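You operate a simulated robot arm through the tools that you are given. There is no shell and no other tool. Be economical: measure what you need, move in short steps, check, and stop when the job is done.

The job below is to be done with a simulated robot arm. You get a single attempt, and the scene is never put back.

## Task
Test the red-band cup on the feed meter and set the feed dial by the chart.
Fine: raise the probe again and put the cup back. Set down upright: what you pick out. Where these are worked on the way, their far stop is far enough and under half their travel is too little: meter probe.

Only the result counts: the job must be done as asked and must still hold three seconds after the hand-in. Knocking over, shifting, dropping, spilling or breaking anything else fails it.

## Robot
A 7-joint arm with a fingered hand on a trunk, on a base that drives. Base frame: it is fixed to the floor where the robot stands at the start and does not move with it; the origin is under the middle of the robot, x ahead of it, y to its left, z up; the surface under the hand at the start is at about z = 860. Readings come in mm, degrees, newtons and seconds.
With the tool pointing down near the work surface it reaches from about 360 to 720 mm from the robot's upright axis, wherever it stands. Its first joint turns from -69.0 to 172.0 degrees. Places, roughly: base of the feed meter [600, 300, 900]; blue barrel button [500, -3400, 300]; blue tap button [600, 700, 1200]; blue tap valve [700, 700, 1100]; blue trough valve [800, -2300, 300]; feed dial [700, 900, 1200]; filter lock knob [700, -2900, 100]; green mixer knob [500, 1200, 900]; green start button [700, -100, 1200]; green zone valve [700, 600, 1300]; grey pump valve [500, -1600, 300]; grey time button [700, 0, 1200]; meter probe [700, 300, 1100]; orange drain valve [400, -1100, 600]; orange reel lock [700, -400, 1400]; pump switch [400, -1800, 300]. Payload 3.4 kg.
Tool frame: the origin (TCP) lies between the finger pads and is the grasp point; the fingertips stand 25 mm ahead of it; z points along the fingers, y is the line along which they close. Largest opening 88 mm; the body of the gripper starts 29 mm behind the TCP. The gripper is a hand of 4 fingers: y runs from the thumb to the fingers, the wrist lies at [-13, -97, -162] in the tool frame, and closing takes about 1.5 s.
Orientation is told as [roll, pitch, yaw] about the base's x, y, z axes, in that order, counted from this pose: with the fingers straight down and the wrist toward the robot, the tool's x, y and z point along [0, 1, 0], [1, 0, 0] and [0, 0, -1] of the base frame.

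## Interface
- The arm moves only by the tool arm_command. Its argument "steps" is a list of rows, each an object of numbers (a shift or turn left out is 0, a gripper value left out holds the last): "ax", "ay", "az": the turn, a rotation vector about the base's x, y, z in rad; "dx", "dy", "dz": the shift along the base's x, y, z in cm. In form: [{"ax": .., "ay": .., "az": .., "dx": .., "dy": .., "dz": ..}, ...]. A call has 1 to 20 rows; each row shifts and turns the commanded pose from where the row before left it. "claw" is the gripper command, from -1 (shut) to 1 (fully open), values between in proportion, set as the call begins (left out, the last holds). A row lasts 0.2 s, in which the tool goes at most 50 mm and 8.6 degrees; a call with a longer step from one row to the next is refused whole, and so is a gripper value outside its range. A pose out of reach is approached as far as the arm can. The call stops where the force on the tool passes 90 N (or 10 N more than at its start, if that is more) or the arm is blocked; 0.2 s more then pass. Each finger travels about 108 mm/s and halts on what it meets, pressing with about 25 N; the grip force reading is that of the motor and also rises with nothing between the fingers. The clock runs only during rows and for 0.2 s after the last one: add rows that do not move to give the fingers time. It gives the time, the measured TCP pose, the force on the tool (base axes), the opening and the grip force at its end, in the units of the frame above (readings bear some noise), with the torque about the TCP (base axes, N m) and any sound that the robot's microphone picked up, and new pictures: "views" is both (left out), scene, wrist or none.
- Cameras (640 x 400 px; columns grow to the right, rows downward): "scene" is now at [118.4, 32.6, 1383.8]; the picture's right is [0.29, -0.96, -0.00], its down [-0.46, -0.14, -0.88] and it looks along [0.84, 0.25, -0.48] (base axes); focal length 214 px, centre (320, 200). "wrist" rides on the gripper at [64, -83, -98] in the tool frame; the picture's right is [-0.62, 0.37, -0.69], its down [-0.71, -0.63, 0.30] and it looks along [-0.32, 0.68, 0.65] (tool axes); focal length 265 px, centre (320, 200). There is no depth. A picture from a camera that has moved, and an enlarged one, comes with that camera's place and axes in the base frame and with its lens. The place of the scene camera against the robot may be out by one fixed shift of up to 25 mm in any direction.
- lift_body(by): slides the trunk up (or, below 0, down) by that many mm; the arm and the scene camera ride with it, the base frame stays. It gives what a move gives, with no picture.
- base_move(legs): drives the robot by 1 to 6 legs, each [ahead, left, turn to the left] in mm, mm and degrees, along the robot's own axes; the way and the turn of a leg run together, so that a leg with both is an arc; at most 1500 mm and 180 degrees a leg. The arm and the cameras ride along, it lands a little off, and it stops where it bumps. It gives what a move gives, and a new picture of the scene camera.
- curl_fingers(index, middle, ring, thumb_bend, thumb_turn): sets how far each is bent, from 0 (flat) to 1 (curled in); at 0.3 the hand is open as for a grip, at 0.7 the pads meet at the TCP. One left out holds its place. A second passes; each finger stops where it meets its share of the squeeze, and holds until it gets a number again. A gripper value or a shape takes the hand back. It gives what a move gives, with no picture; readings hold the bend of each and the force on the fingers (four entries, about 0 where the hand has none), thumb and palm. thumb_turn goes from beside the hand (0) to across from the fingers (1), as for a grip.
- grasp_type(shape): the hand has 4 fingers and takes this shape, open, in about a second: jaw (thumb against the fingers, like two jaws); tri (thumb and two fingers); tip (a fingertip pinch); poke (one finger out to press); point (the index stretched); flat (the hand flat); cup (the hand cupped); fist (a fist). The gripper value then closes the fingers along that shape, each until it touches; the sizes above hold for jaw. It gives what a move gives, with no picture.
- head_to(pan, tilt): turns the head with the scene camera to pan (to the left, within 86 degrees either way) and tilt (down, from -29 to 69), counted from straight ahead of the robot. It gives what a move gives, and a new picture of the scene camera.
- zoom(camera, box): a new picture of the part [left, top, right, bottom] of that camera's present view, enlarged. No time passes.
- finish_job(): hands the job in; it is judged then, once.

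Work in short steps. Places have to be worked out from the pictures, the camera data and where the tool is seen: move nearer, look again, correct. Check each grasp and each placing, and mend what went wrong. You have 120 turns and 260 pictures in all, those below and enlarged ones among them. Open the gripper and draw the arm clear of the work before you hand the job in, unless the task says otherwise; then end with one line.

The tools are called as a command line: name --argument value ..., lists and objects as JSON in quotes. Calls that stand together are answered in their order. arm_command: Moves the arm, as the interface text tells. Its arguments: {"type":"object","properties":{"steps":{"type":"array"},"claw":{"type":"number"},"views":{"type":"string","enum":["both","scene","wrist","none"]}},"required":["steps"]} The other tools are called the same way: lift_body (by) slides the trunk up or down; grasp_type (shape) gives the hand a shape; curl_fingers (index, middle, ring, thumb_bend, thumb_turn) moves the fingers one by one; base_move (legs) drives the base; head_to (pan, tilt) turns the head that bears the scene camera; zoom (camera, box) takes an enlarged picture of a part of a camera's view; finish_job () hands the job in.

At the start:

```text
clock: 0.0
position: [546.0, -44.2, 1311.0]
orientation: [0.0, 0.0, 0.0]
wrist_force: [-0.3, -0.8, -0.4]
wrist_torque: [0.01, -0.01, -0.01]
gripper_width: 87.8
grasp_force: 0.1
shape: jaw
bend: [0.3, 0.3, 0.3, 0.3, 0.98]
finger forces: [0.0, 0.0, 0.1, 0.1, 0.0, 0.0]
trunk travel left (down, up): [-678.0, 162.0]
robot x, y, heading: [0.2, 3.7, 0.2]
head pan, tilt: [16.6, 28.6]
```

scene: 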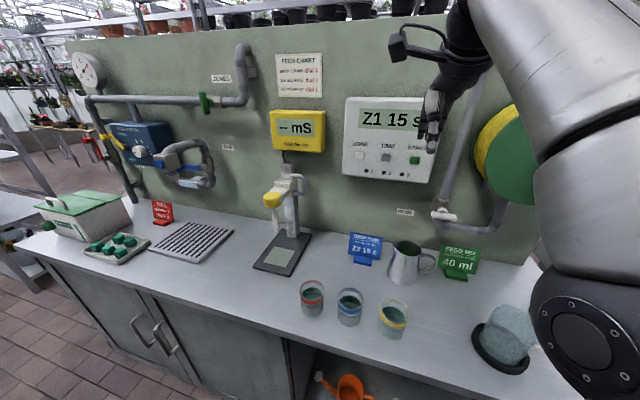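
wrist: 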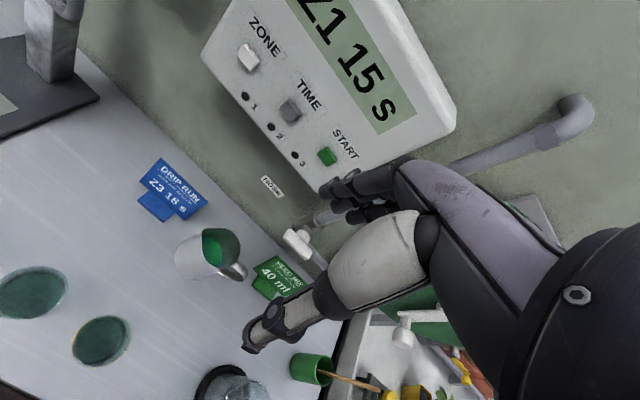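

The scene shows the meter, three cups and the chart. I zoom in on the chart, the cups and the meter, and on the dial at left.

zoom --camera "scene" --box '[260, 40, 340, 110]'

zoom --camera "scene" --box '[240, 150, 420, 345]'

zoom --camera "scene" --box '[80, 90, 240, 230]'

```text
5.71 times, centred on (300, 75) of scene
camera zoom: at [118.4, 32.6, 1383.8], right [0.29, -0.96, 0.0], down [-0.46, -0.14, -0.88], along [0.84, 0.25, -0.48], focal length 1226 px, centre (434, 914)
```

zoom: 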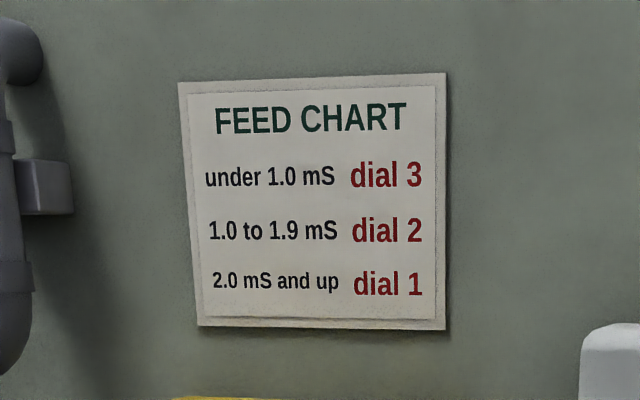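

```text
2.05 times, centred on (330, 248) of scene
camera zoom: at [118.4, 32.6, 1383.8], right [0.29, -0.96, 0.0], down [-0.46, -0.14, -0.88], along [0.84, 0.25, -0.48], focal length 440 px, centre (300, 103)
```

zoom: 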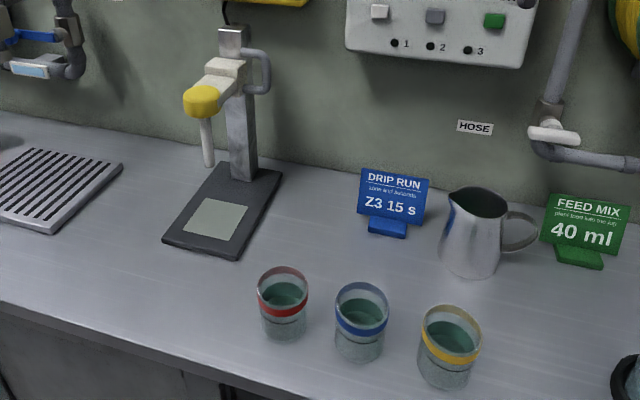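

```text
2.86 times, centred on (160, 160) of scene
camera zoom: at [118.4, 32.6, 1383.8], right [0.29, -0.96, 0.0], down [-0.46, -0.14, -0.88], along [0.84, 0.25, -0.48], focal length 613 px, centre (777, 314)
```

zoom: 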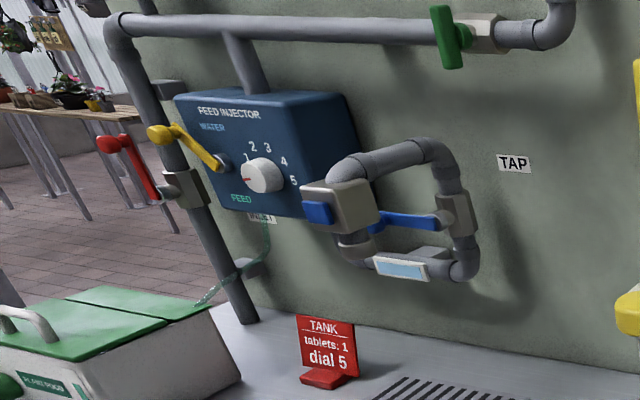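

Chart: <1.0 → dial 3, 1.0–1.9 → dial 2, ≥2.0 → dial 1. I put the red cup near (468,158), about 62 mm wide, with its rim at z≈938; the plate is near (595,319) and the probe tip at z≈980. A top grip would foul the probe, so I try a tilted side grip: yaw -90, up high, first.

arm_command --steps '[{"az": -0.143, "dx": -0.5}, {"az": -0.143, "dx": -0.5}, {"az": -0.143, "dx": -0.5}, {"az": -0.143, "dx": -0.5}, {"az": -0.143, "dx": -0.5}, {"az": -0.143, "dx": -0.5}, {"az": -0.143, "dx": -0.5}, {"az": -0.143, "dx": -0.5}, {"az": -0.143, "dx": -0.5}, {"az": -0.143, "dx": -0.5}, {"az": -0.141, "dx": -0.5}]'

```text
clock: 2.4
position: [503.4, -86.5, 1265.3]
orientation: [0.7, 1.6, -78.2]
wrist_force: [0.3, -0.2, -0.8]
wrist_torque: [0.0, -0.01, -0.01]
gripper_width: 88.0
grasp_force: 0.0
shape: jaw
bend: [0.3, 0.3, 0.3, 0.3, 0.98]
finger forces: [0.0, 0.0, 0.0, 0.0, 0.0, 0.0]
out of reach, approached as far as the arm can: row 4, 5, 6, 7, 8, 9, 10, 11
trunk travel left (down, up): [-678.0, 162.0]
robot x, y, heading: [0.8, 3.3, 0.2]
head pan, tilt: [16.6, 28.6]
camera scene: at [118.1, 33.2, 1383.8], right [0.29, -0.96, 0.0], down [-0.46, -0.14, -0.88], along [0.84, 0.25, -0.48], focal length 214 px, centre (320, 200)
camera wrist: at [547.4, 5.6, 1364.6], right [-0.54, -0.51, 0.67], down [-0.82, 0.48, -0.3], along [-0.17, -0.72, -0.68], focal length 265 px, centre (320, 200)
```

scene: 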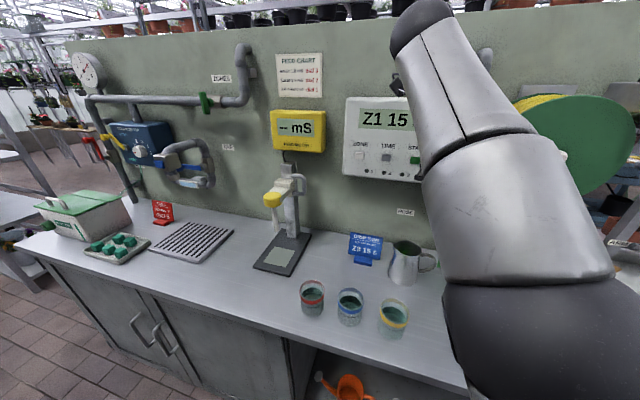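
wrist: 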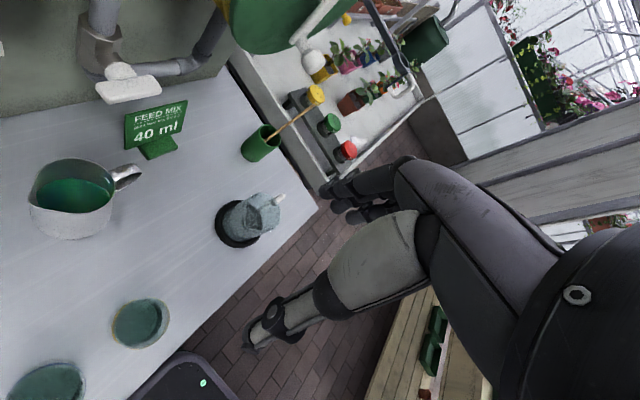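

Nearly reached, but this yaw is at the limit at this height. I pitch the fingers forward next while descending a little, where reach should be better.

arm_command --steps '[{"ay": -0.143, "dz": -2, "dy": 1}, {"ay": -0.143, "dz": -2, "dy": 1}, {"ay": -0.143, "dz": -2, "dy": 1}, {"ay": -0.143, "dz": -2, "dy": 1}, {"ay": -0.143, "dz": -2, "dy": 1}, {"ay": -0.143, "dz": -2, "dy": 1}, {"ay": -0.143, "dz": -2, "dy": 1}]'

```text
clock: 4.0
position: [520.5, 10.0, 1134.9]
orientation: [56.5, -11.2, -83.0]
wrist_force: [0.2, 0.4, -0.7]
wrist_torque: [0.03, 0.02, -0.05]
gripper_width: 88.0
grasp_force: 0.1
shape: jaw
bend: [0.3, 0.3, 0.3, 0.3, 0.98]
finger forces: [0.1, 0.0, 0.0, 0.0, 0.0, 0.1]
out of reach, approached as far as the arm can: row 7
trunk travel left (down, up): [-678.0, 162.0]
robot x, y, heading: [-1.1, -1.2, -0.4]
head pan, tilt: [16.6, 28.6]
camera scene: at [119.0, 35.2, 1383.7], right [0.29, -0.96, 0.0], down [-0.46, -0.14, -0.88], along [0.84, 0.25, -0.48], focal length 214 px, centre (320, 200)
camera wrist: at [460.0, 105.6, 1223.1], right [-0.87, -0.5, -0.06], down [-0.2, 0.45, -0.87], along [0.46, -0.74, -0.49], focal length 265 px, centre (320, 200)
```

scene: 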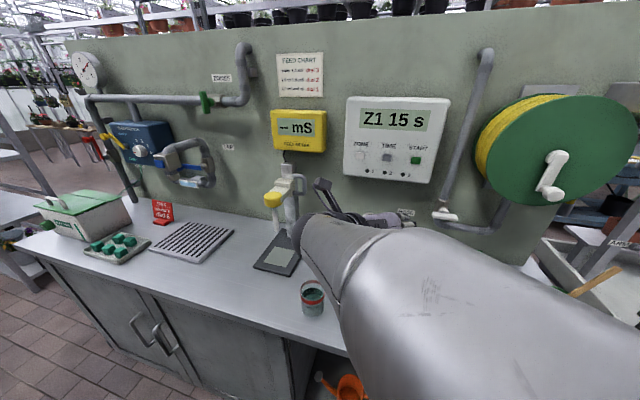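
wrist: 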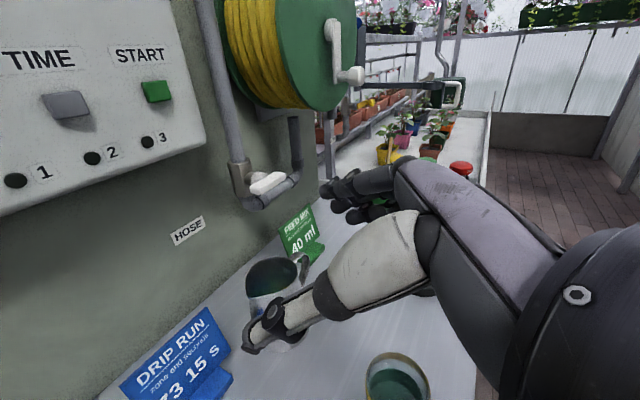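

The tilted pose is reachable, but the forearm comes across from the right over the other cups. I draw the hand back a little and drive left so that the cup sits to the robot's right.

arm_command --steps '[{"dx": -2, "dz": 1}, {"dx": -2, "dz": 1}, {"dx": -2, "dz": 1}]' --views "none"

base_move --legs '[[0, 260, 0]]'

```text
clock: 4.8
position: [464.9, 9.3, 1175.7]
orientation: [56.6, -11.0, -83.1]
wrist_force: [0.0, 0.8, 0.0]
wrist_torque: [-0.01, 0.03, -0.01]
gripper_width: 87.8
grasp_force: 0.1
shape: jaw
bend: [0.3, 0.3, 0.3, 0.3, 0.98]
finger forces: [0.0, 0.0, 0.0, 0.1, 0.0, 0.0]
out of reach, approached as far as the arm can: row 1, 2
trunk travel left (down, up): [-678.0, 162.0]
robot x, y, heading: [4.1, 0.8, -0.0]
head pan, tilt: [16.6, 28.6]
```

```text
clock: 6.7
position: [466.2, 268.4, 1174.2]
orientation: [56.5, -11.0, -83.0]
wrist_force: [0.1, -0.1, 0.7]
wrist_torque: [-0.03, 0.0, -0.04]
gripper_width: 87.9
grasp_force: 0.0
shape: jaw
bend: [0.3, 0.3, 0.3, 0.3, 0.98]
finger forces: [0.0, 0.0, 0.0, 0.0, 0.1, 0.0]
trunk travel left (down, up): [-678.0, 162.0]
robot x, y, heading: [1.8, 258.2, 0.0]
head pan, tilt: [16.6, 28.6]
camera scene: at [118.3, 291.5, 1383.8], right [0.28, -0.96, 0.0], down [-0.46, -0.14, -0.88], along [0.84, 0.25, -0.48], focal length 214 px, centre (320, 200)
```

scene: 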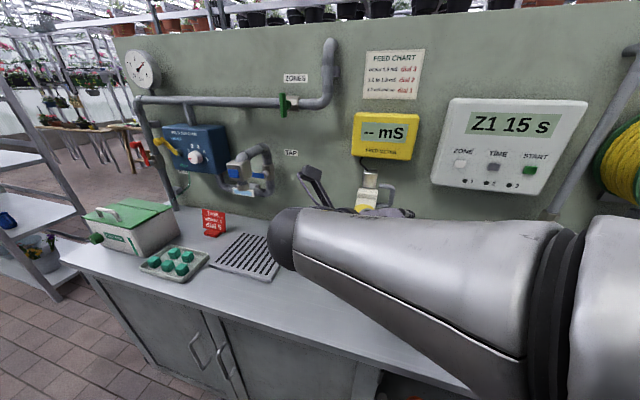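

Driven cleanly. Now I move the hand to a stand-off in front of the red cup and try to level the closing line.

arm_command --steps '[{"dx": -2, "dy": -3, "dz": -2.5}, {"dx": -2, "dy": -3, "dz": -2.5}, {"dx": -2, "dy": -3, "dz": -2.5, "ax": 0.095, "az": -0.061}, {"dx": -2, "dy": -2, "dz": -2.5, "ax": 0.095, "az": -0.061}]'

head_to --pan -12 --tilt 45

```text
clock: 7.7
position: [441.8, 150.5, 1170.3]
orientation: [55.5, -2.6, -86.9]
wrist_force: [0.3, 0.2, 0.3]
wrist_torque: [0.01, -0.01, -0.02]
gripper_width: 87.9
grasp_force: 0.0
shape: jaw
bend: [0.3, 0.3, 0.3, 0.3, 0.98]
finger forces: [0.0, 0.0, 0.0, 0.1, 0.0, 0.0]
out of reach, approached as far as the arm can: row 1, 2, 3, 4
trunk travel left (down, up): [-678.0, 162.0]
robot x, y, heading: [-4.1, 259.4, 0.0]
head pan, tilt: [16.6, 28.6]
camera scene: at [119.1, 289.3, 1383.7], right [0.28, -0.96, 0.0], down [-0.46, -0.14, -0.88], along [0.84, 0.25, -0.48], focal length 214 px, centre (320, 200)
camera wrist: at [391.0, 236.2, 1273.3], right [-0.9, -0.42, -0.1], down [-0.19, 0.58, -0.79], along [0.39, -0.69, -0.6], focal length 265 px, centre (320, 200)
```

scene: 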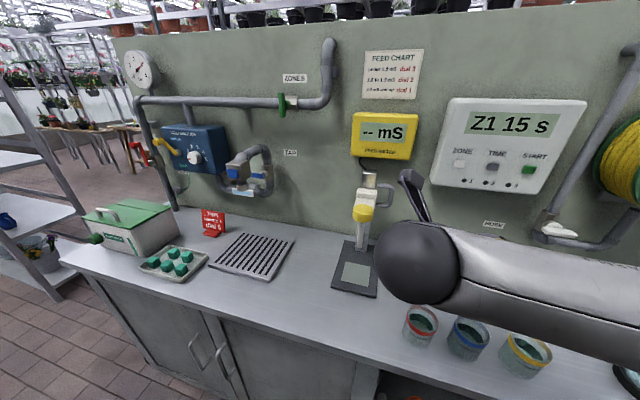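
wrist: 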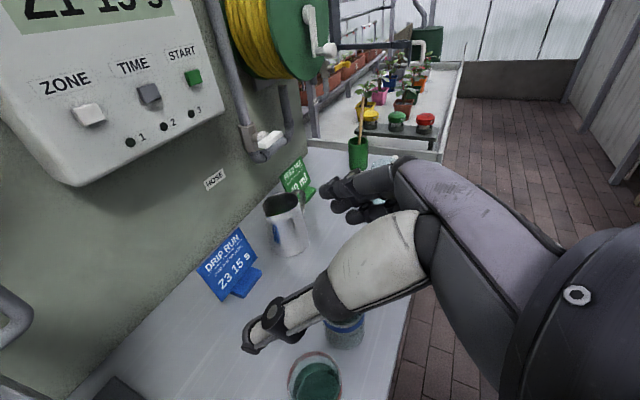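

```text
clock: 8.6
position: [441.0, 152.6, 1171.2]
orientation: [55.4, -2.7, -86.7]
wrist_force: [-1.0, -0.8, -0.6]
wrist_torque: [-0.01, 0.02, 0.0]
gripper_width: 87.9
grasp_force: 0.1
shape: jaw
bend: [0.3, 0.3, 0.3, 0.3, 0.98]
finger forces: [0.0, 0.0, 0.1, 0.1, 0.0, 0.0]
trunk travel left (down, up): [-678.0, 162.0]
robot x, y, heading: [0.8, 261.2, 0.4]
head pan, tilt: [-12.0, 45.0]
camera scene: at [110.7, 248.0, 1359.0], right [-0.21, -0.98, 0.0], down [-0.69, 0.15, -0.71], along [0.69, -0.15, -0.71], focal length 214 px, centre (320, 200)
```

scene: 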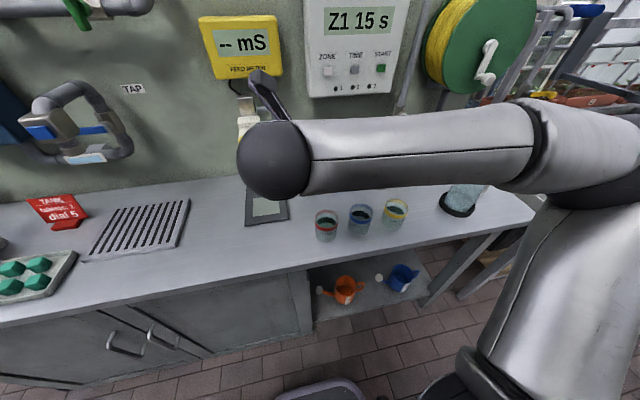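

The arm is folded too tightly here (near its inner reach limit), with the elbow out over the other cups. I drive back 180 mm and lower the trunk a bit so that the arm comes in straighter.

base_move --legs '[[-180, 40, 0]]'

lift_body --by -120

arm_command --steps '[{"dx": 2, "dy": -0.8, "dz": -1}, {"dx": 2, "dy": -0.8, "dz": -1}, {"dx": 2, "dy": -0.8, "dz": -1}, {"dx": 2, "dy": -0.8, "dz": -1}]'

```text
clock: 10.1
position: [261.0, 193.4, 1171.1]
orientation: [55.4, -2.7, -86.6]
wrist_force: [-0.6, -0.5, -0.1]
wrist_torque: [0.01, 0.01, -0.01]
gripper_width: 88.4
grasp_force: 0.1
shape: jaw
bend: [0.3, 0.3, 0.3, 0.3, 0.98]
finger forces: [0.1, 0.1, 0.0, 0.1, 0.1, 0.0]
trunk travel left (down, up): [-678.0, 162.0]
robot x, y, heading: [-179.0, 302.8, -0.0]
head pan, tilt: [-12.0, 45.0]
camera scene: at [-69.2, 288.1, 1359.1], right [-0.21, -0.98, 0.0], down [-0.69, 0.15, -0.71], along [0.69, -0.15, -0.71], focal length 214 px, centre (320, 200)
```

scene: 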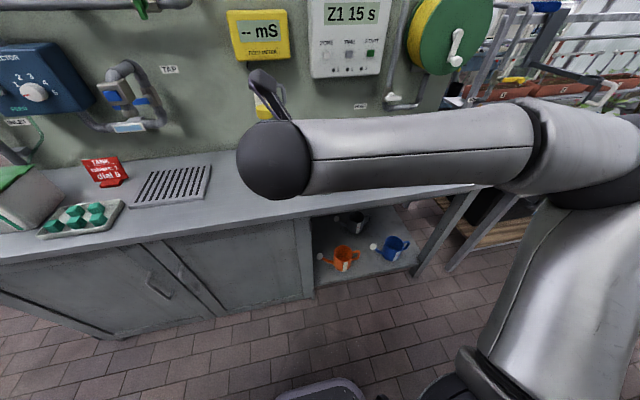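

```text
clock: 11.6
position: [262.8, 192.3, 1050.8]
orientation: [55.4, -2.7, -86.7]
wrist_force: [-0.8, -0.8, 0.3]
wrist_torque: [-0.02, 0.0, 0.03]
gripper_width: 88.1
grasp_force: 0.1
shape: jaw
bend: [0.3, 0.3, 0.3, 0.3, 0.98]
finger forces: [0.0, 0.0, 0.0, 0.1, 0.0, 0.0]
trunk travel left (down, up): [-558.0, 282.0]
robot x, y, heading: [-178.5, 298.4, 0.1]
head pan, tilt: [-12.0, 45.0]
```

```text
clock: 12.6
position: [342.5, 160.5, 1010.1]
orientation: [55.3, -2.7, -86.6]
wrist_force: [-0.9, 0.3, 0.3]
wrist_torque: [0.0, 0.03, 0.0]
gripper_width: 87.7
grasp_force: 0.0
shape: jaw
bend: [0.3, 0.3, 0.3, 0.3, 0.98]
finger forces: [0.0, 0.0, 0.1, 0.0, 0.1, 0.1]
trunk travel left (down, up): [-558.0, 282.0]
robot x, y, heading: [-179.1, 298.9, 0.3]
head pan, tilt: [-12.0, 45.0]
camera scene: at [-68.0, 287.9, 1239.0], right [-0.21, -0.98, 0.0], down [-0.69, 0.15, -0.71], along [0.69, -0.15, -0.71], focal length 214 px, centre (320, 200)
camera wrist: at [292.0, 245.9, 1112.9], right [-0.9, -0.43, -0.1], down [-0.19, 0.58, -0.79], along [0.4, -0.69, -0.61], focal length 265 px, centre (320, 200)
```

scene: 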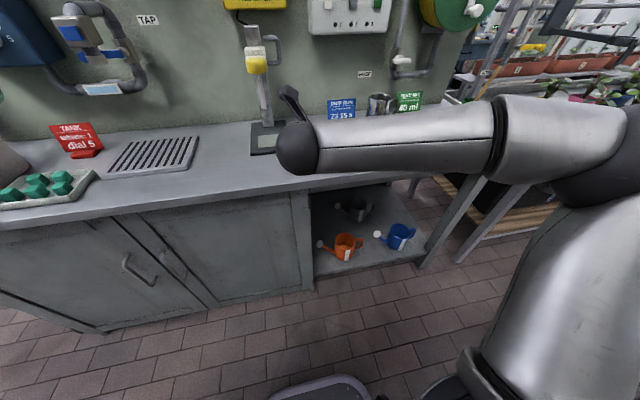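
wrist: 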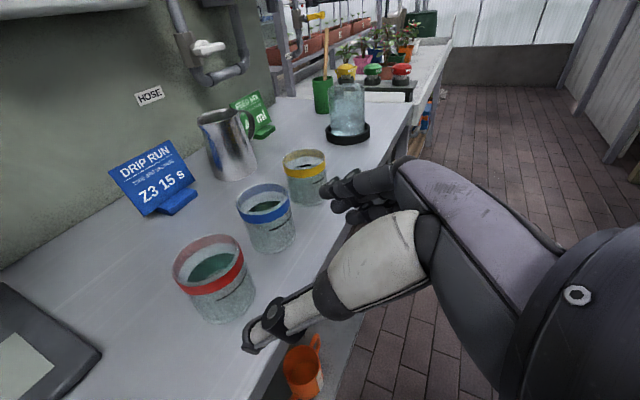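

The wrist view puts the red cup centre at about (464,159), but blue is only ~85 mm away, so a finger in between would be tight. I turn the base right by 38° and shift left, so the hand comes from the left-front and the fingers pass in front of the blue cup.

base_move --legs '[[0, 0, -38], [-47, 417, 0]]'

arm_command --steps '[{}]' --views "wrist"

```text
clock: 17.0
position: [370.0, 232.2, 1010.5]
orientation: [55.5, -2.6, -124.3]
wrist_force: [-0.1, 0.3, 1.2]
wrist_torque: [0.03, 0.01, -0.01]
gripper_width: 87.8
grasp_force: 0.0
shape: jaw
bend: [0.3, 0.3, 0.3, 0.3, 0.98]
finger forces: [0.0, 0.0, 0.1, 0.0, 0.0, 0.0]
trunk travel left (down, up): [-558.0, 282.0]
robot x, y, heading: [44.8, 660.1, -37.8]
head pan, tilt: [-12.0, 45.0]
camera scene: at [115.8, 574.7, 1239.0], right [-0.76, -0.65, 0.0], down [-0.46, 0.54, -0.71], along [0.46, -0.54, -0.71], focal length 214 px, centre (320, 200)
```

scene: 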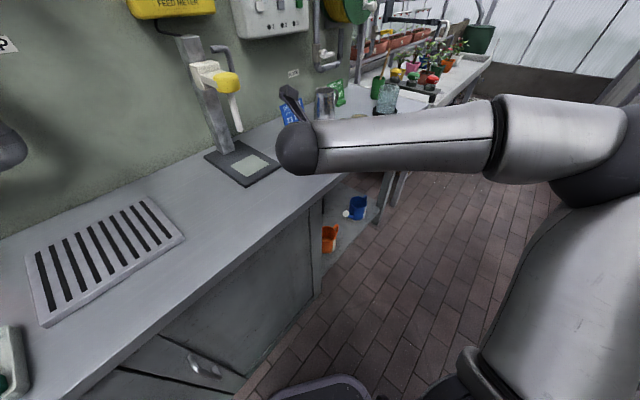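

```text
clock: 17.4
position: [369.4, 231.9, 1010.1]
orientation: [55.3, -2.7, -124.5]
wrist_force: [-0.1, 0.2, -1.3]
wrist_torque: [0.0, 0.0, -0.02]
gripper_width: 87.9
grasp_force: 0.0
shape: jaw
bend: [0.3, 0.3, 0.3, 0.3, 0.98]
finger forces: [0.0, 0.0, 0.0, 0.0, 0.0, 0.0]
trunk travel left (down, up): [-558.0, 282.0]
robot x, y, heading: [41.7, 661.2, -37.9]
head pan, tilt: [-12.0, 45.0]
camera wrist: at [382.0, 330.1, 1113.2], right [-0.97, 0.21, -0.1], down [0.21, 0.58, -0.79], along [-0.11, -0.79, -0.61], focal length 265 px, centre (320, 200)
```

wrist: 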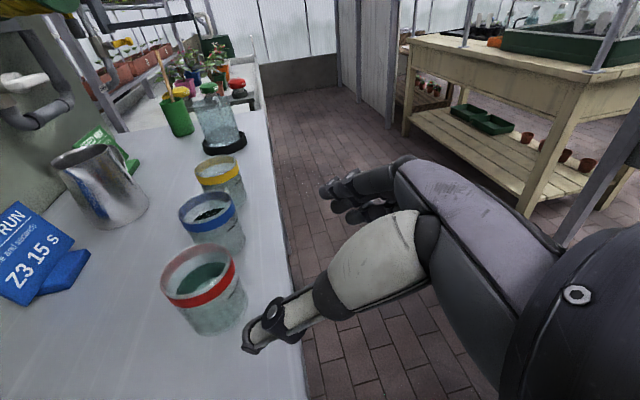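

Triangulating both wrist views gives the cup axis at about (471,160) and the rim at z≈929. I go to a pre-grasp 100 mm back along the fingers.

arm_command --steps '[{"dx": 0.85, "dy": -0.53, "dz": -1.5}, {"dx": 0.85, "dy": -0.53, "dz": -1.5}, {"dx": 0.86, "dy": -0.53, "dz": -1.5}]' --claw 0.9

```text
clock: 18.2
position: [395.3, 216.1, 964.3]
orientation: [55.4, -2.7, -124.5]
wrist_force: [-0.3, -0.1, -0.8]
wrist_torque: [0.03, 0.03, 0.03]
gripper_width: 84.1
grasp_force: 0.0
shape: jaw
bend: [0.32, 0.31, 0.3, 0.31, 0.98]
finger forces: [0.1, 0.0, 0.0, 0.1, 0.1, 0.1]
trunk travel left (down, up): [-558.0, 282.0]
robot x, y, heading: [40.9, 659.2, -37.8]
head pan, tilt: [-12.0, 45.0]
camera scene: at [115.9, 573.7, 1238.9], right [-0.76, -0.65, 0.0], down [-0.46, 0.54, -0.71], along [0.46, -0.54, -0.71], focal length 214 px, centre (320, 200)
camera wrist: at [408.1, 313.6, 1067.3], right [-0.97, 0.21, -0.1], down [0.21, 0.58, -0.79], along [-0.11, -0.79, -0.61], focal length 265 px, centre (320, 200)
```

scene: 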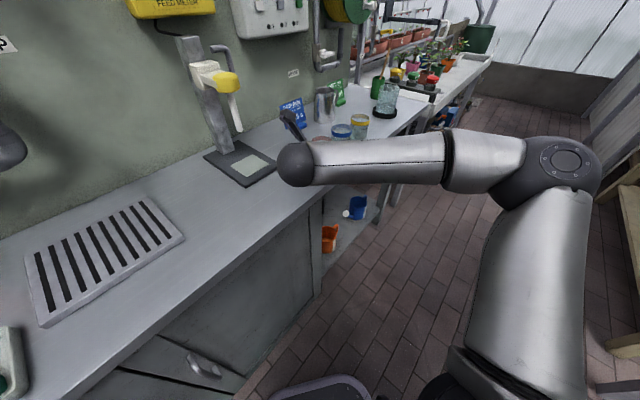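
wrist: 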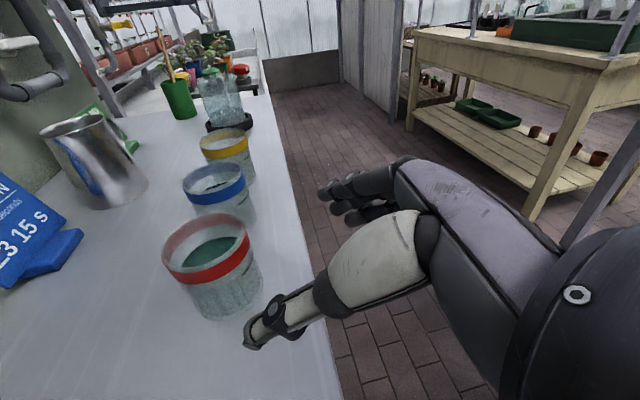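

Estimate holds (cup ≈ (472,161)). I advance 55 mm along the finger direction and look again.

arm_command --steps '[{"dx": 1.25, "dy": -0.9, "dz": -1.05}, {"dx": 1.25, "dy": -0.9, "dz": -1.05}, {"dx": 1.25, "dy": -0.9, "dz": -1.05}]' --views "wrist"

```text
clock: 19.0
position: [434.9, 188.8, 933.7]
orientation: [55.5, -2.7, -124.5]
wrist_force: [0.4, 0.1, -0.4]
wrist_torque: [0.04, 0.01, 0.02]
gripper_width: 84.2
grasp_force: 0.2
shape: jaw
bend: [0.32, 0.31, 0.3, 0.31, 0.98]
finger forces: [0.0, 0.0, 0.1, 0.0, 0.0, 0.0]
trunk travel left (down, up): [-558.0, 282.0]
robot x, y, heading: [40.5, 658.5, -37.7]
head pan, tilt: [-12.0, 45.0]
camera wrist: at [446.4, 287.0, 1036.6], right [-0.97, 0.21, -0.1], down [0.21, 0.58, -0.79], along [-0.11, -0.79, -0.61], focal length 265 px, centre (320, 200)
```

wrist: 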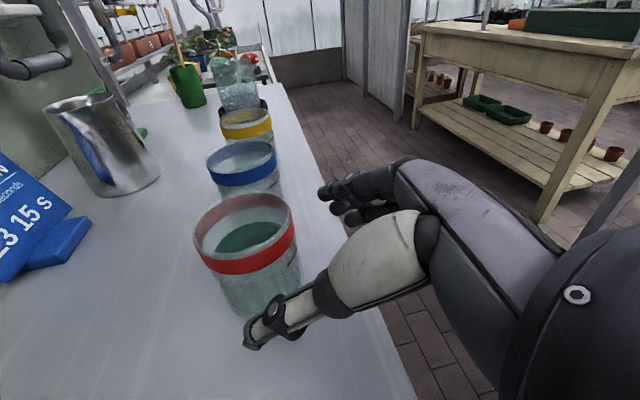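

The cup sits between thumb and fingers' path. I advance the last ~42 mm.

arm_command --steps '[{"dx": 0.95, "dy": -0.66, "dz": -0.8}, {"dx": 0.95, "dy": -0.66, "dz": -0.8}, {"dx": 0.95, "dy": -0.66, "dz": -0.8}]' --views "both"

```text
clock: 19.8
position: [462.5, 170.1, 910.6]
orientation: [55.4, -2.7, -124.4]
wrist_force: [-1.6, 0.4, -0.2]
wrist_torque: [-0.02, -0.01, -0.01]
gripper_width: 83.9
grasp_force: 0.1
shape: jaw
bend: [0.32, 0.31, 0.3, 0.31, 0.98]
finger forces: [0.0, 0.1, 0.0, 0.0, 0.1, 0.0]
trunk travel left (down, up): [-558.0, 282.0]
robot x, y, heading: [46.4, 662.6, -37.9]
head pan, tilt: [-12.0, 45.0]
camera scene: at [115.9, 574.1, 1239.0], right [-0.76, -0.65, 0.0], down [-0.46, 0.54, -0.71], along [0.46, -0.54, -0.71], focal length 214 px, centre (320, 200)
camera wrist: at [474.3, 267.3, 1012.4], right [-0.97, 0.21, -0.1], down [0.21, 0.58, -0.79], along [-0.11, -0.79, -0.61], focal length 265 px, centre (320, 200)
```

scene: 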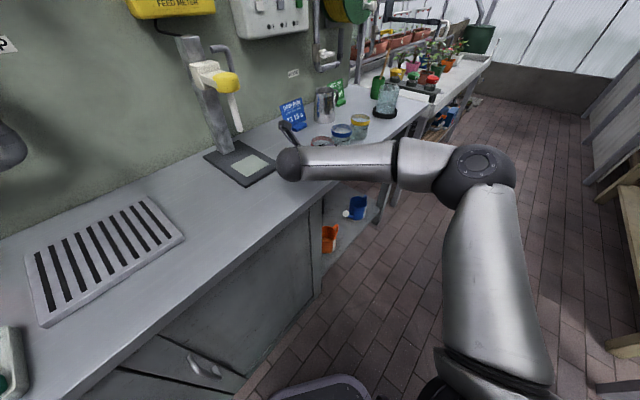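
wrist: 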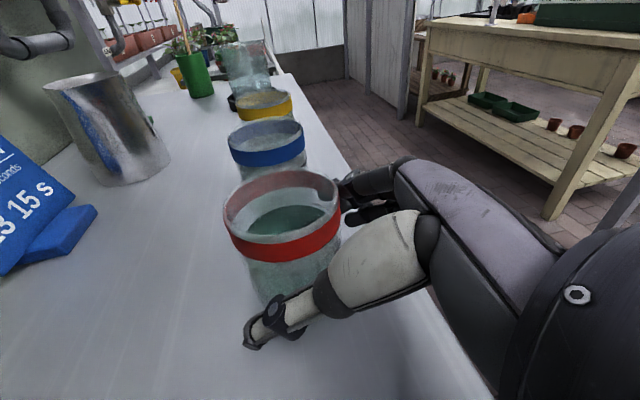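

Laterally centred, with the cup about 18 mm ahead of the TCP. I nudge 6 mm forward and close.

arm_command --steps '[{"dx": 0.5, "dy": -0.35}, {}]' --views "none"

arm_command --steps '[{}, {}, {}, {}, {}, {}, {}, {}]' --claw 0.1

```text
clock: 20.4
position: [466.7, 166.2, 909.0]
orientation: [55.4, -2.7, -124.4]
wrist_force: [-0.4, -0.4, 0.3]
wrist_torque: [0.02, 0.01, 0.0]
gripper_width: 83.8
grasp_force: 0.0
shape: jaw
bend: [0.32, 0.31, 0.3, 0.31, 0.98]
finger forces: [0.0, 0.1, 0.1, 0.0, 0.1, 0.0]
trunk travel left (down, up): [-558.0, 282.0]
robot x, y, heading: [42.1, 660.5, -37.8]
head pan, tilt: [-12.0, 45.0]
```

```text
clock: 22.2
position: [467.6, 165.8, 909.7]
orientation: [55.3, -2.7, -124.4]
wrist_force: [0.1, 0.1, 0.1]
wrist_torque: [0.0, 0.05, -0.01]
gripper_width: 54.4
grasp_force: 25.1
shape: jaw
bend: [0.28, 0.41, 0.42, 0.63, 1.0]
finger forces: [12.8, 6.6, 2.1, 0.1, 20.6, 0.0]
trunk travel left (down, up): [-558.0, 282.0]
robot x, y, heading: [40.6, 659.8, -37.8]
head pan, tilt: [-12.0, 45.0]
camera scene: at [115.7, 574.1, 1239.0], right [-0.76, -0.65, 0.0], down [-0.46, 0.54, -0.71], along [0.46, -0.54, -0.71], focal length 214 px, centre (320, 200)
camera wrist: at [478.9, 263.9, 1012.5], right [-0.97, 0.21, -0.1], down [0.21, 0.58, -0.79], along [-0.11, -0.79, -0.61], focal length 265 px, centre (320, 200)
```

scene: 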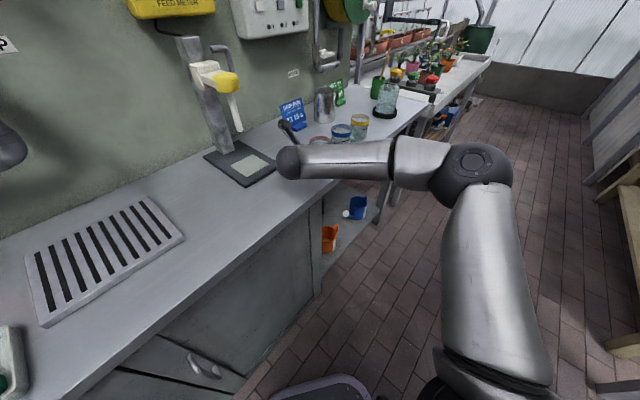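
wrist: 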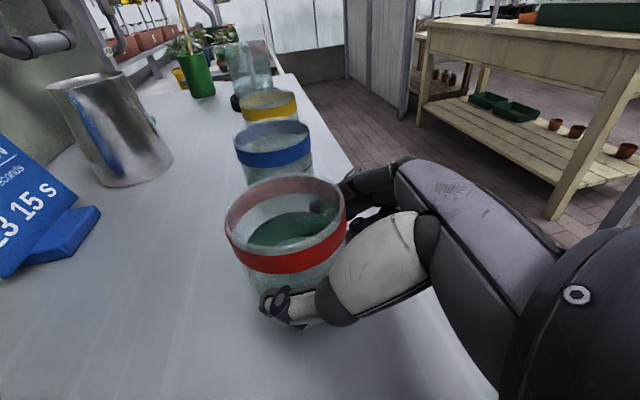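

The cup is held (25 N, thumb and three fingers loaded) and still upright. I lift 15 mm and check.

arm_command --steps '[{"dz": 0.5}, {"dz": 0.5}, {"dz": 0.5}, {"dz": 0.5}, {}]' --views "wrist"

```text
clock: 23.4
position: [466.5, 164.9, 929.3]
orientation: [55.4, -2.7, -124.5]
wrist_force: [0.3, 0.6, -2.0]
wrist_torque: [0.05, 0.01, 0.02]
gripper_width: 54.1
grasp_force: 25.1
shape: jaw
bend: [0.28, 0.41, 0.42, 0.63, 1.0]
finger forces: [12.7, 6.7, 2.3, 0.0, 20.4, 0.0]
trunk travel left (down, up): [-558.0, 282.0]
robot x, y, heading: [40.7, 657.6, -37.8]
head pan, tilt: [-12.0, 45.0]
camera wrist: at [478.9, 263.3, 1032.5], right [-0.97, 0.21, -0.1], down [0.21, 0.58, -0.79], along [-0.11, -0.79, -0.61], focal length 265 px, centre (320, 200)
```

wrist: 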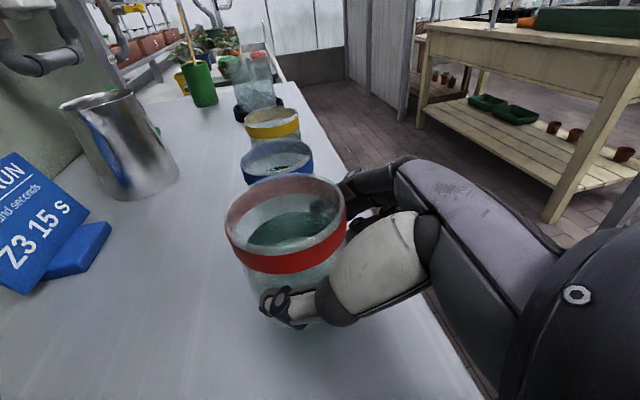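

The cup is held securely. Before carrying it, I zoom on the meter from this viewpoint to triangulate the plate and probe.

zoom --camera "scene" --box '[170, 30, 310, 190]'

head_to --pan 30 --tilt 30

```text
2.50 times, centred on (240, 110) of scene
camera zoom: at [115.7, 573.9, 1239.0], right [-0.76, -0.65, 0.0], down [-0.46, 0.54, -0.71], along [0.46, -0.54, -0.71], focal length 536 px, centre (520, 425)
```

zoom: 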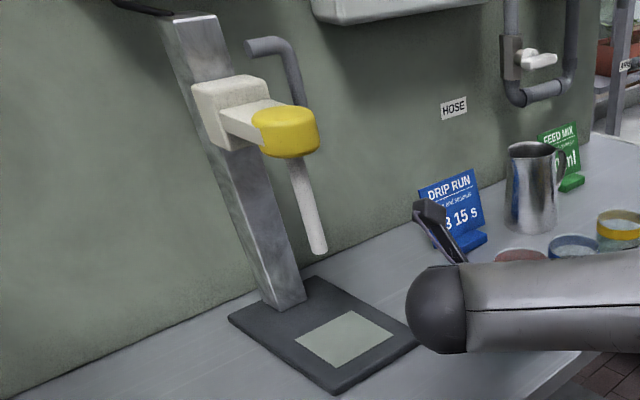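

```text
clock: 24.5
position: [466.2, 165.8, 929.3]
orientation: [55.4, -2.7, -124.5]
wrist_force: [-0.5, 0.1, -2.0]
wrist_torque: [0.02, 0.04, 0.02]
gripper_width: 54.1
grasp_force: 24.9
shape: jaw
bend: [0.28, 0.41, 0.42, 0.64, 1.0]
finger forces: [12.7, 6.7, 2.2, 0.0, 20.5, 0.0]
trunk travel left (down, up): [-558.0, 282.0]
robot x, y, heading: [42.0, 662.4, -37.6]
head pan, tilt: [30.0, 30.0]
camera scene: at [152.8, 623.8, 1261.6], right [-0.14, -0.99, 0.0], down [-0.5, 0.07, -0.87], along [0.86, -0.12, -0.5], focal length 214 px, centre (320, 200)
```

scene: 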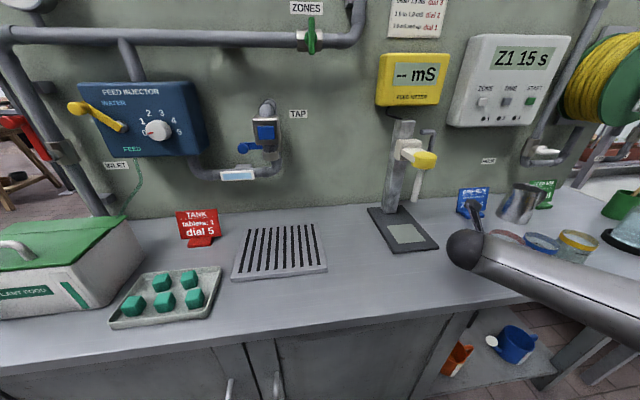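

Triangulation puts the plate/probe axis near (608,322), the plate top at z≈872, the probe tip at z≈978 and the yellow cap at z≈1091. I carry the cup at TCP z≈934 (rim ~22 mm under the tip), halfway first.

arm_command --steps '[{"dx": 0.8, "dy": 1.0, "dz": 0.2}, {"dx": 1.3, "dy": 1.6, "dz": 0.2}, {"dx": 1.3, "dy": 1.6}, {"dx": 1.3, "dy": 1.6}, {"dx": 1.3, "dy": 1.6}, {"dx": 0.8, "dy": 1.0}, {}]'

```text
clock: 26.1
position: [535.8, 249.8, 932.7]
orientation: [55.3, -2.6, -124.6]
wrist_force: [-1.3, -0.2, -1.3]
wrist_torque: [0.02, 0.01, 0.02]
gripper_width: 54.1
grasp_force: 24.9
shape: jaw
bend: [0.28, 0.41, 0.42, 0.64, 1.0]
finger forces: [13.0, 6.7, 2.0, 0.0, 20.3, 0.0]
trunk travel left (down, up): [-558.0, 282.0]
robot x, y, heading: [44.5, 661.4, -37.7]
head pan, tilt: [30.0, 30.0]
camera scene: at [152.8, 623.8, 1261.6], right [-0.14, -0.99, 0.0], down [-0.5, 0.07, -0.87], along [0.86, -0.12, -0.5], focal length 214 px, centre (320, 200)
camera wrist: at [546.6, 347.1, 1036.3], right [-0.97, 0.21, -0.1], down [0.21, 0.58, -0.79], along [-0.11, -0.79, -0.61], focal length 265 px, centre (320, 200)
```

scene: 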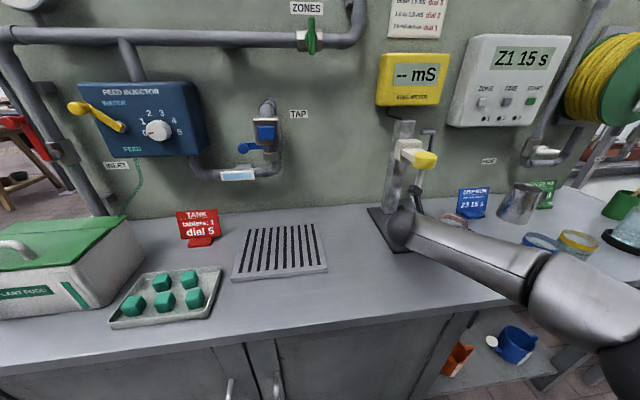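
wrist: 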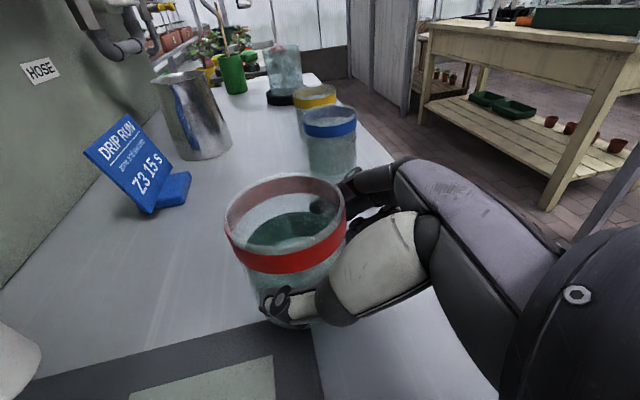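

The wrist view shows the plate square (its centre refines to about (610,318)) and the probe tip above rim height. I carry on the rest of the way.

arm_command --steps '[{"dx": 0.8, "dy": 1.0}, {"dx": 1.3, "dy": 1.5}, {"dx": 1.3, "dy": 1.5}, {"dx": 1.3, "dy": 1.5}, {"dx": 0.8, "dy": 1.0}, {"dx": 0.3, "dy": 0.4}, {}]'

zoom --camera "scene" --box '[350, 100, 510, 270]'

```text
clock: 27.7
position: [590.5, 311.5, 935.8]
orientation: [55.3, -2.2, -125.1]
wrist_force: [-0.5, -0.2, -0.7]
wrist_torque: [0.02, 0.07, 0.02]
gripper_width: 53.9
grasp_force: 25.2
shape: jaw
bend: [0.28, 0.41, 0.43, 0.64, 1.0]
finger forces: [12.9, 6.6, 2.1, 0.1, 20.3, 0.0]
trunk travel left (down, up): [-558.0, 282.0]
robot x, y, heading: [45.4, 659.7, -37.7]
head pan, tilt: [30.0, 30.0]
camera scene: at [153.0, 624.1, 1261.6], right [-0.14, -0.99, 0.0], down [-0.5, 0.07, -0.87], along [0.86, -0.12, -0.5], focal length 214 px, centre (320, 200)
camera wrist: at [603.1, 408.5, 1039.5], right [-0.97, 0.23, -0.1], down [0.22, 0.58, -0.78], along [-0.12, -0.78, -0.61], focal length 265 px, centre (320, 200)
```

scene: 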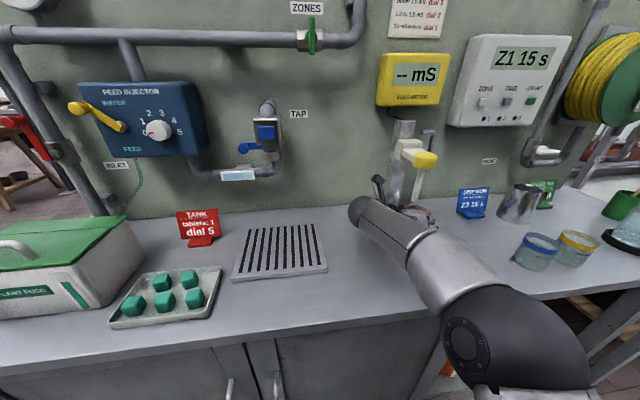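
wrist: 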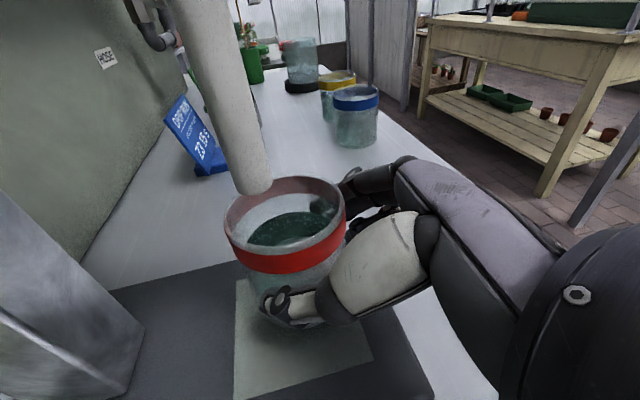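

```text
2.35 times, centred on (430, 185) of scene
camera zoom: at [153.0, 624.1, 1261.6], right [-0.14, -0.99, 0.0], down [-0.5, 0.07, -0.87], along [0.86, -0.12, -0.5], focal length 505 px, centre (61, 235)
```

zoom: 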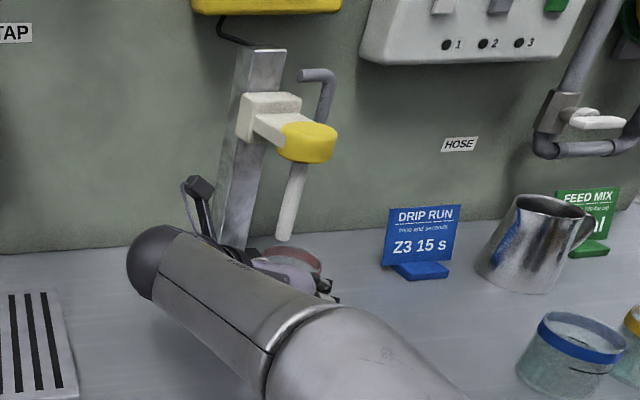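

The probe tip and the square's centre triangulate to about (614,311), and the cup is at about (604,310). I shift 9 mm in x, then lower gently onto the plate.

arm_command --steps '[{"dx": 0.5}, {"dx": 0.5}, {}, {"dz": -0.4}, {"dz": -0.3}, {}]'

```text
clock: 29.1
position: [601.5, 312.6, 926.6]
orientation: [55.3, -2.5, -124.9]
wrist_force: [0.1, -0.3, -1.0]
wrist_torque: [-0.01, -0.02, 0.0]
gripper_width: 53.9
grasp_force: 24.3
shape: jaw
bend: [0.28, 0.41, 0.43, 0.64, 1.0]
finger forces: [12.9, 6.7, 2.0, 0.1, 20.3, 0.1]
trunk travel left (down, up): [-558.0, 282.0]
robot x, y, heading: [40.2, 659.0, -37.8]
head pan, tilt: [30.0, 30.0]
camera scene: at [152.9, 624.0, 1261.6], right [-0.14, -0.99, 0.0], down [-0.5, 0.07, -0.87], along [0.86, -0.12, -0.5], focal length 214 px, centre (320, 200)
camera wrist: at [614.0, 411.6, 1029.8], right [-0.97, 0.22, -0.1], down [0.21, 0.58, -0.79], along [-0.12, -0.79, -0.61], focal length 265 px, centre (320, 200)
```

scene: 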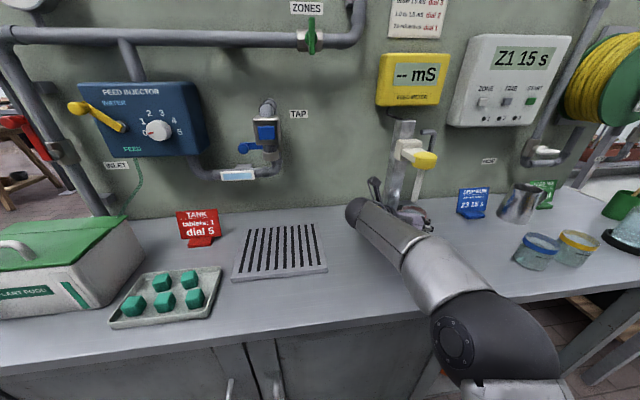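
wrist: 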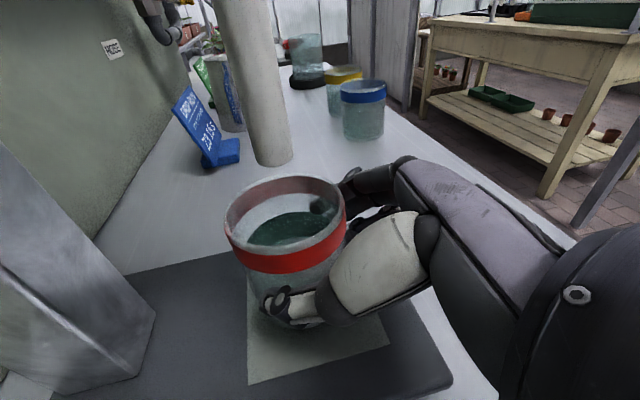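

Probe is now over the cup's middle. I lower in small steps, watching the vertical force.

arm_command --steps '[{"dz": -0.2}, {"dz": -0.1}, {}]' --views "none"

arm_command --steps '[{"dz": -0.1}, {"dz": -0.1}, {}]' --views "wrist"

```text
clock: 29.9
position: [601.1, 314.9, 922.1]
orientation: [55.4, -2.5, -124.8]
wrist_force: [0.0, -0.3, -0.5]
wrist_torque: [0.04, 0.02, -0.01]
gripper_width: 54.0
grasp_force: 25.2
shape: jaw
bend: [0.28, 0.41, 0.43, 0.64, 1.0]
finger forces: [13.0, 6.7, 2.0, 0.0, 20.2, 0.0]
trunk travel left (down, up): [-558.0, 282.0]
robot x, y, heading: [40.6, 662.8, -37.7]
head pan, tilt: [30.0, 30.0]
```

```text
clock: 30.7
position: [601.7, 315.9, 923.1]
orientation: [55.3, -2.5, -124.9]
wrist_force: [0.0, -0.7, 1.5]
wrist_torque: [-0.02, 0.02, 0.0]
gripper_width: 53.6
grasp_force: 25.5
shape: jaw
bend: [0.28, 0.41, 0.43, 0.64, 1.0]
finger forces: [12.8, 6.7, 2.0, 0.1, 20.2, 0.0]
trunk travel left (down, up): [-558.0, 282.0]
robot x, y, heading: [45.5, 659.7, -37.8]
head pan, tilt: [30.0, 30.0]
camera wrist: at [614.0, 412.9, 1025.6], right [-0.97, 0.22, -0.1], down [0.21, 0.58, -0.79], along [-0.12, -0.79, -0.61], focal length 265 px, centre (320, 200)
```

wrist: 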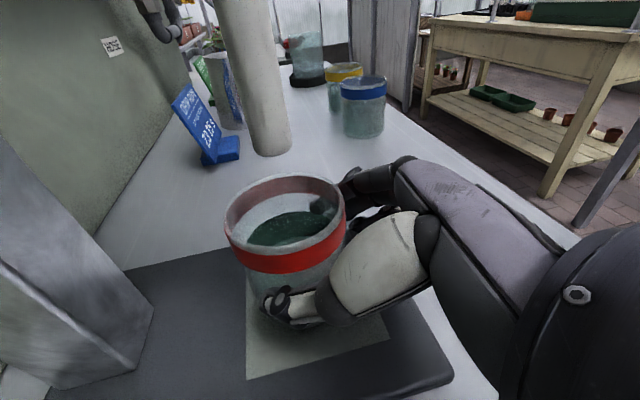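

Force turned positive, so contact is starting. One more millimetre to confirm.

arm_command --steps '[{"dz": -0.15}, {}]' --views "none"

```text
clock: 31.3
position: [601.9, 315.1, 922.2]
orientation: [55.6, -2.4, -124.8]
wrist_force: [0.3, -0.2, 3.1]
wrist_torque: [-0.08, -0.01, 0.02]
gripper_width: 53.8
grasp_force: 25.4
shape: jaw
bend: [0.28, 0.41, 0.43, 0.64, 1.0]
finger forces: [12.9, 6.7, 1.9, 0.0, 20.4, 0.0]
trunk travel left (down, up): [-558.0, 282.0]
robot x, y, heading: [39.6, 660.8, -37.7]
head pan, tilt: [30.0, 30.0]
```

Seated on the plate. I open the hand.

arm_command --steps '[{}, {}, {}, {}, {}]' --claw 0.9 --views "wrist"

```text
clock: 32.5
position: [601.5, 316.1, 921.5]
orientation: [55.4, -2.6, -124.8]
wrist_force: [0.0, -0.3, -1.5]
wrist_torque: [-0.02, 0.0, -0.04]
gripper_width: 83.0
grasp_force: 0.3
shape: jaw
bend: [0.32, 0.31, 0.3, 0.31, 0.98]
finger forces: [0.0, 0.0, 0.0, 0.0, 0.0, 0.0]
trunk travel left (down, up): [-558.0, 282.0]
robot x, y, heading: [44.0, 660.0, -37.7]
head pan, tilt: [30.0, 30.0]
camera wrist: at [614.4, 412.9, 1023.7], right [-0.97, 0.22, -0.1], down [0.21, 0.58, -0.79], along [-0.12, -0.79, -0.61], focal length 265 px, centre (320, 200)
```

wrist: 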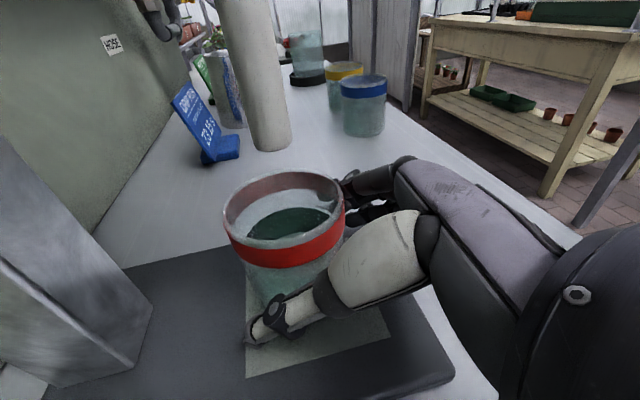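

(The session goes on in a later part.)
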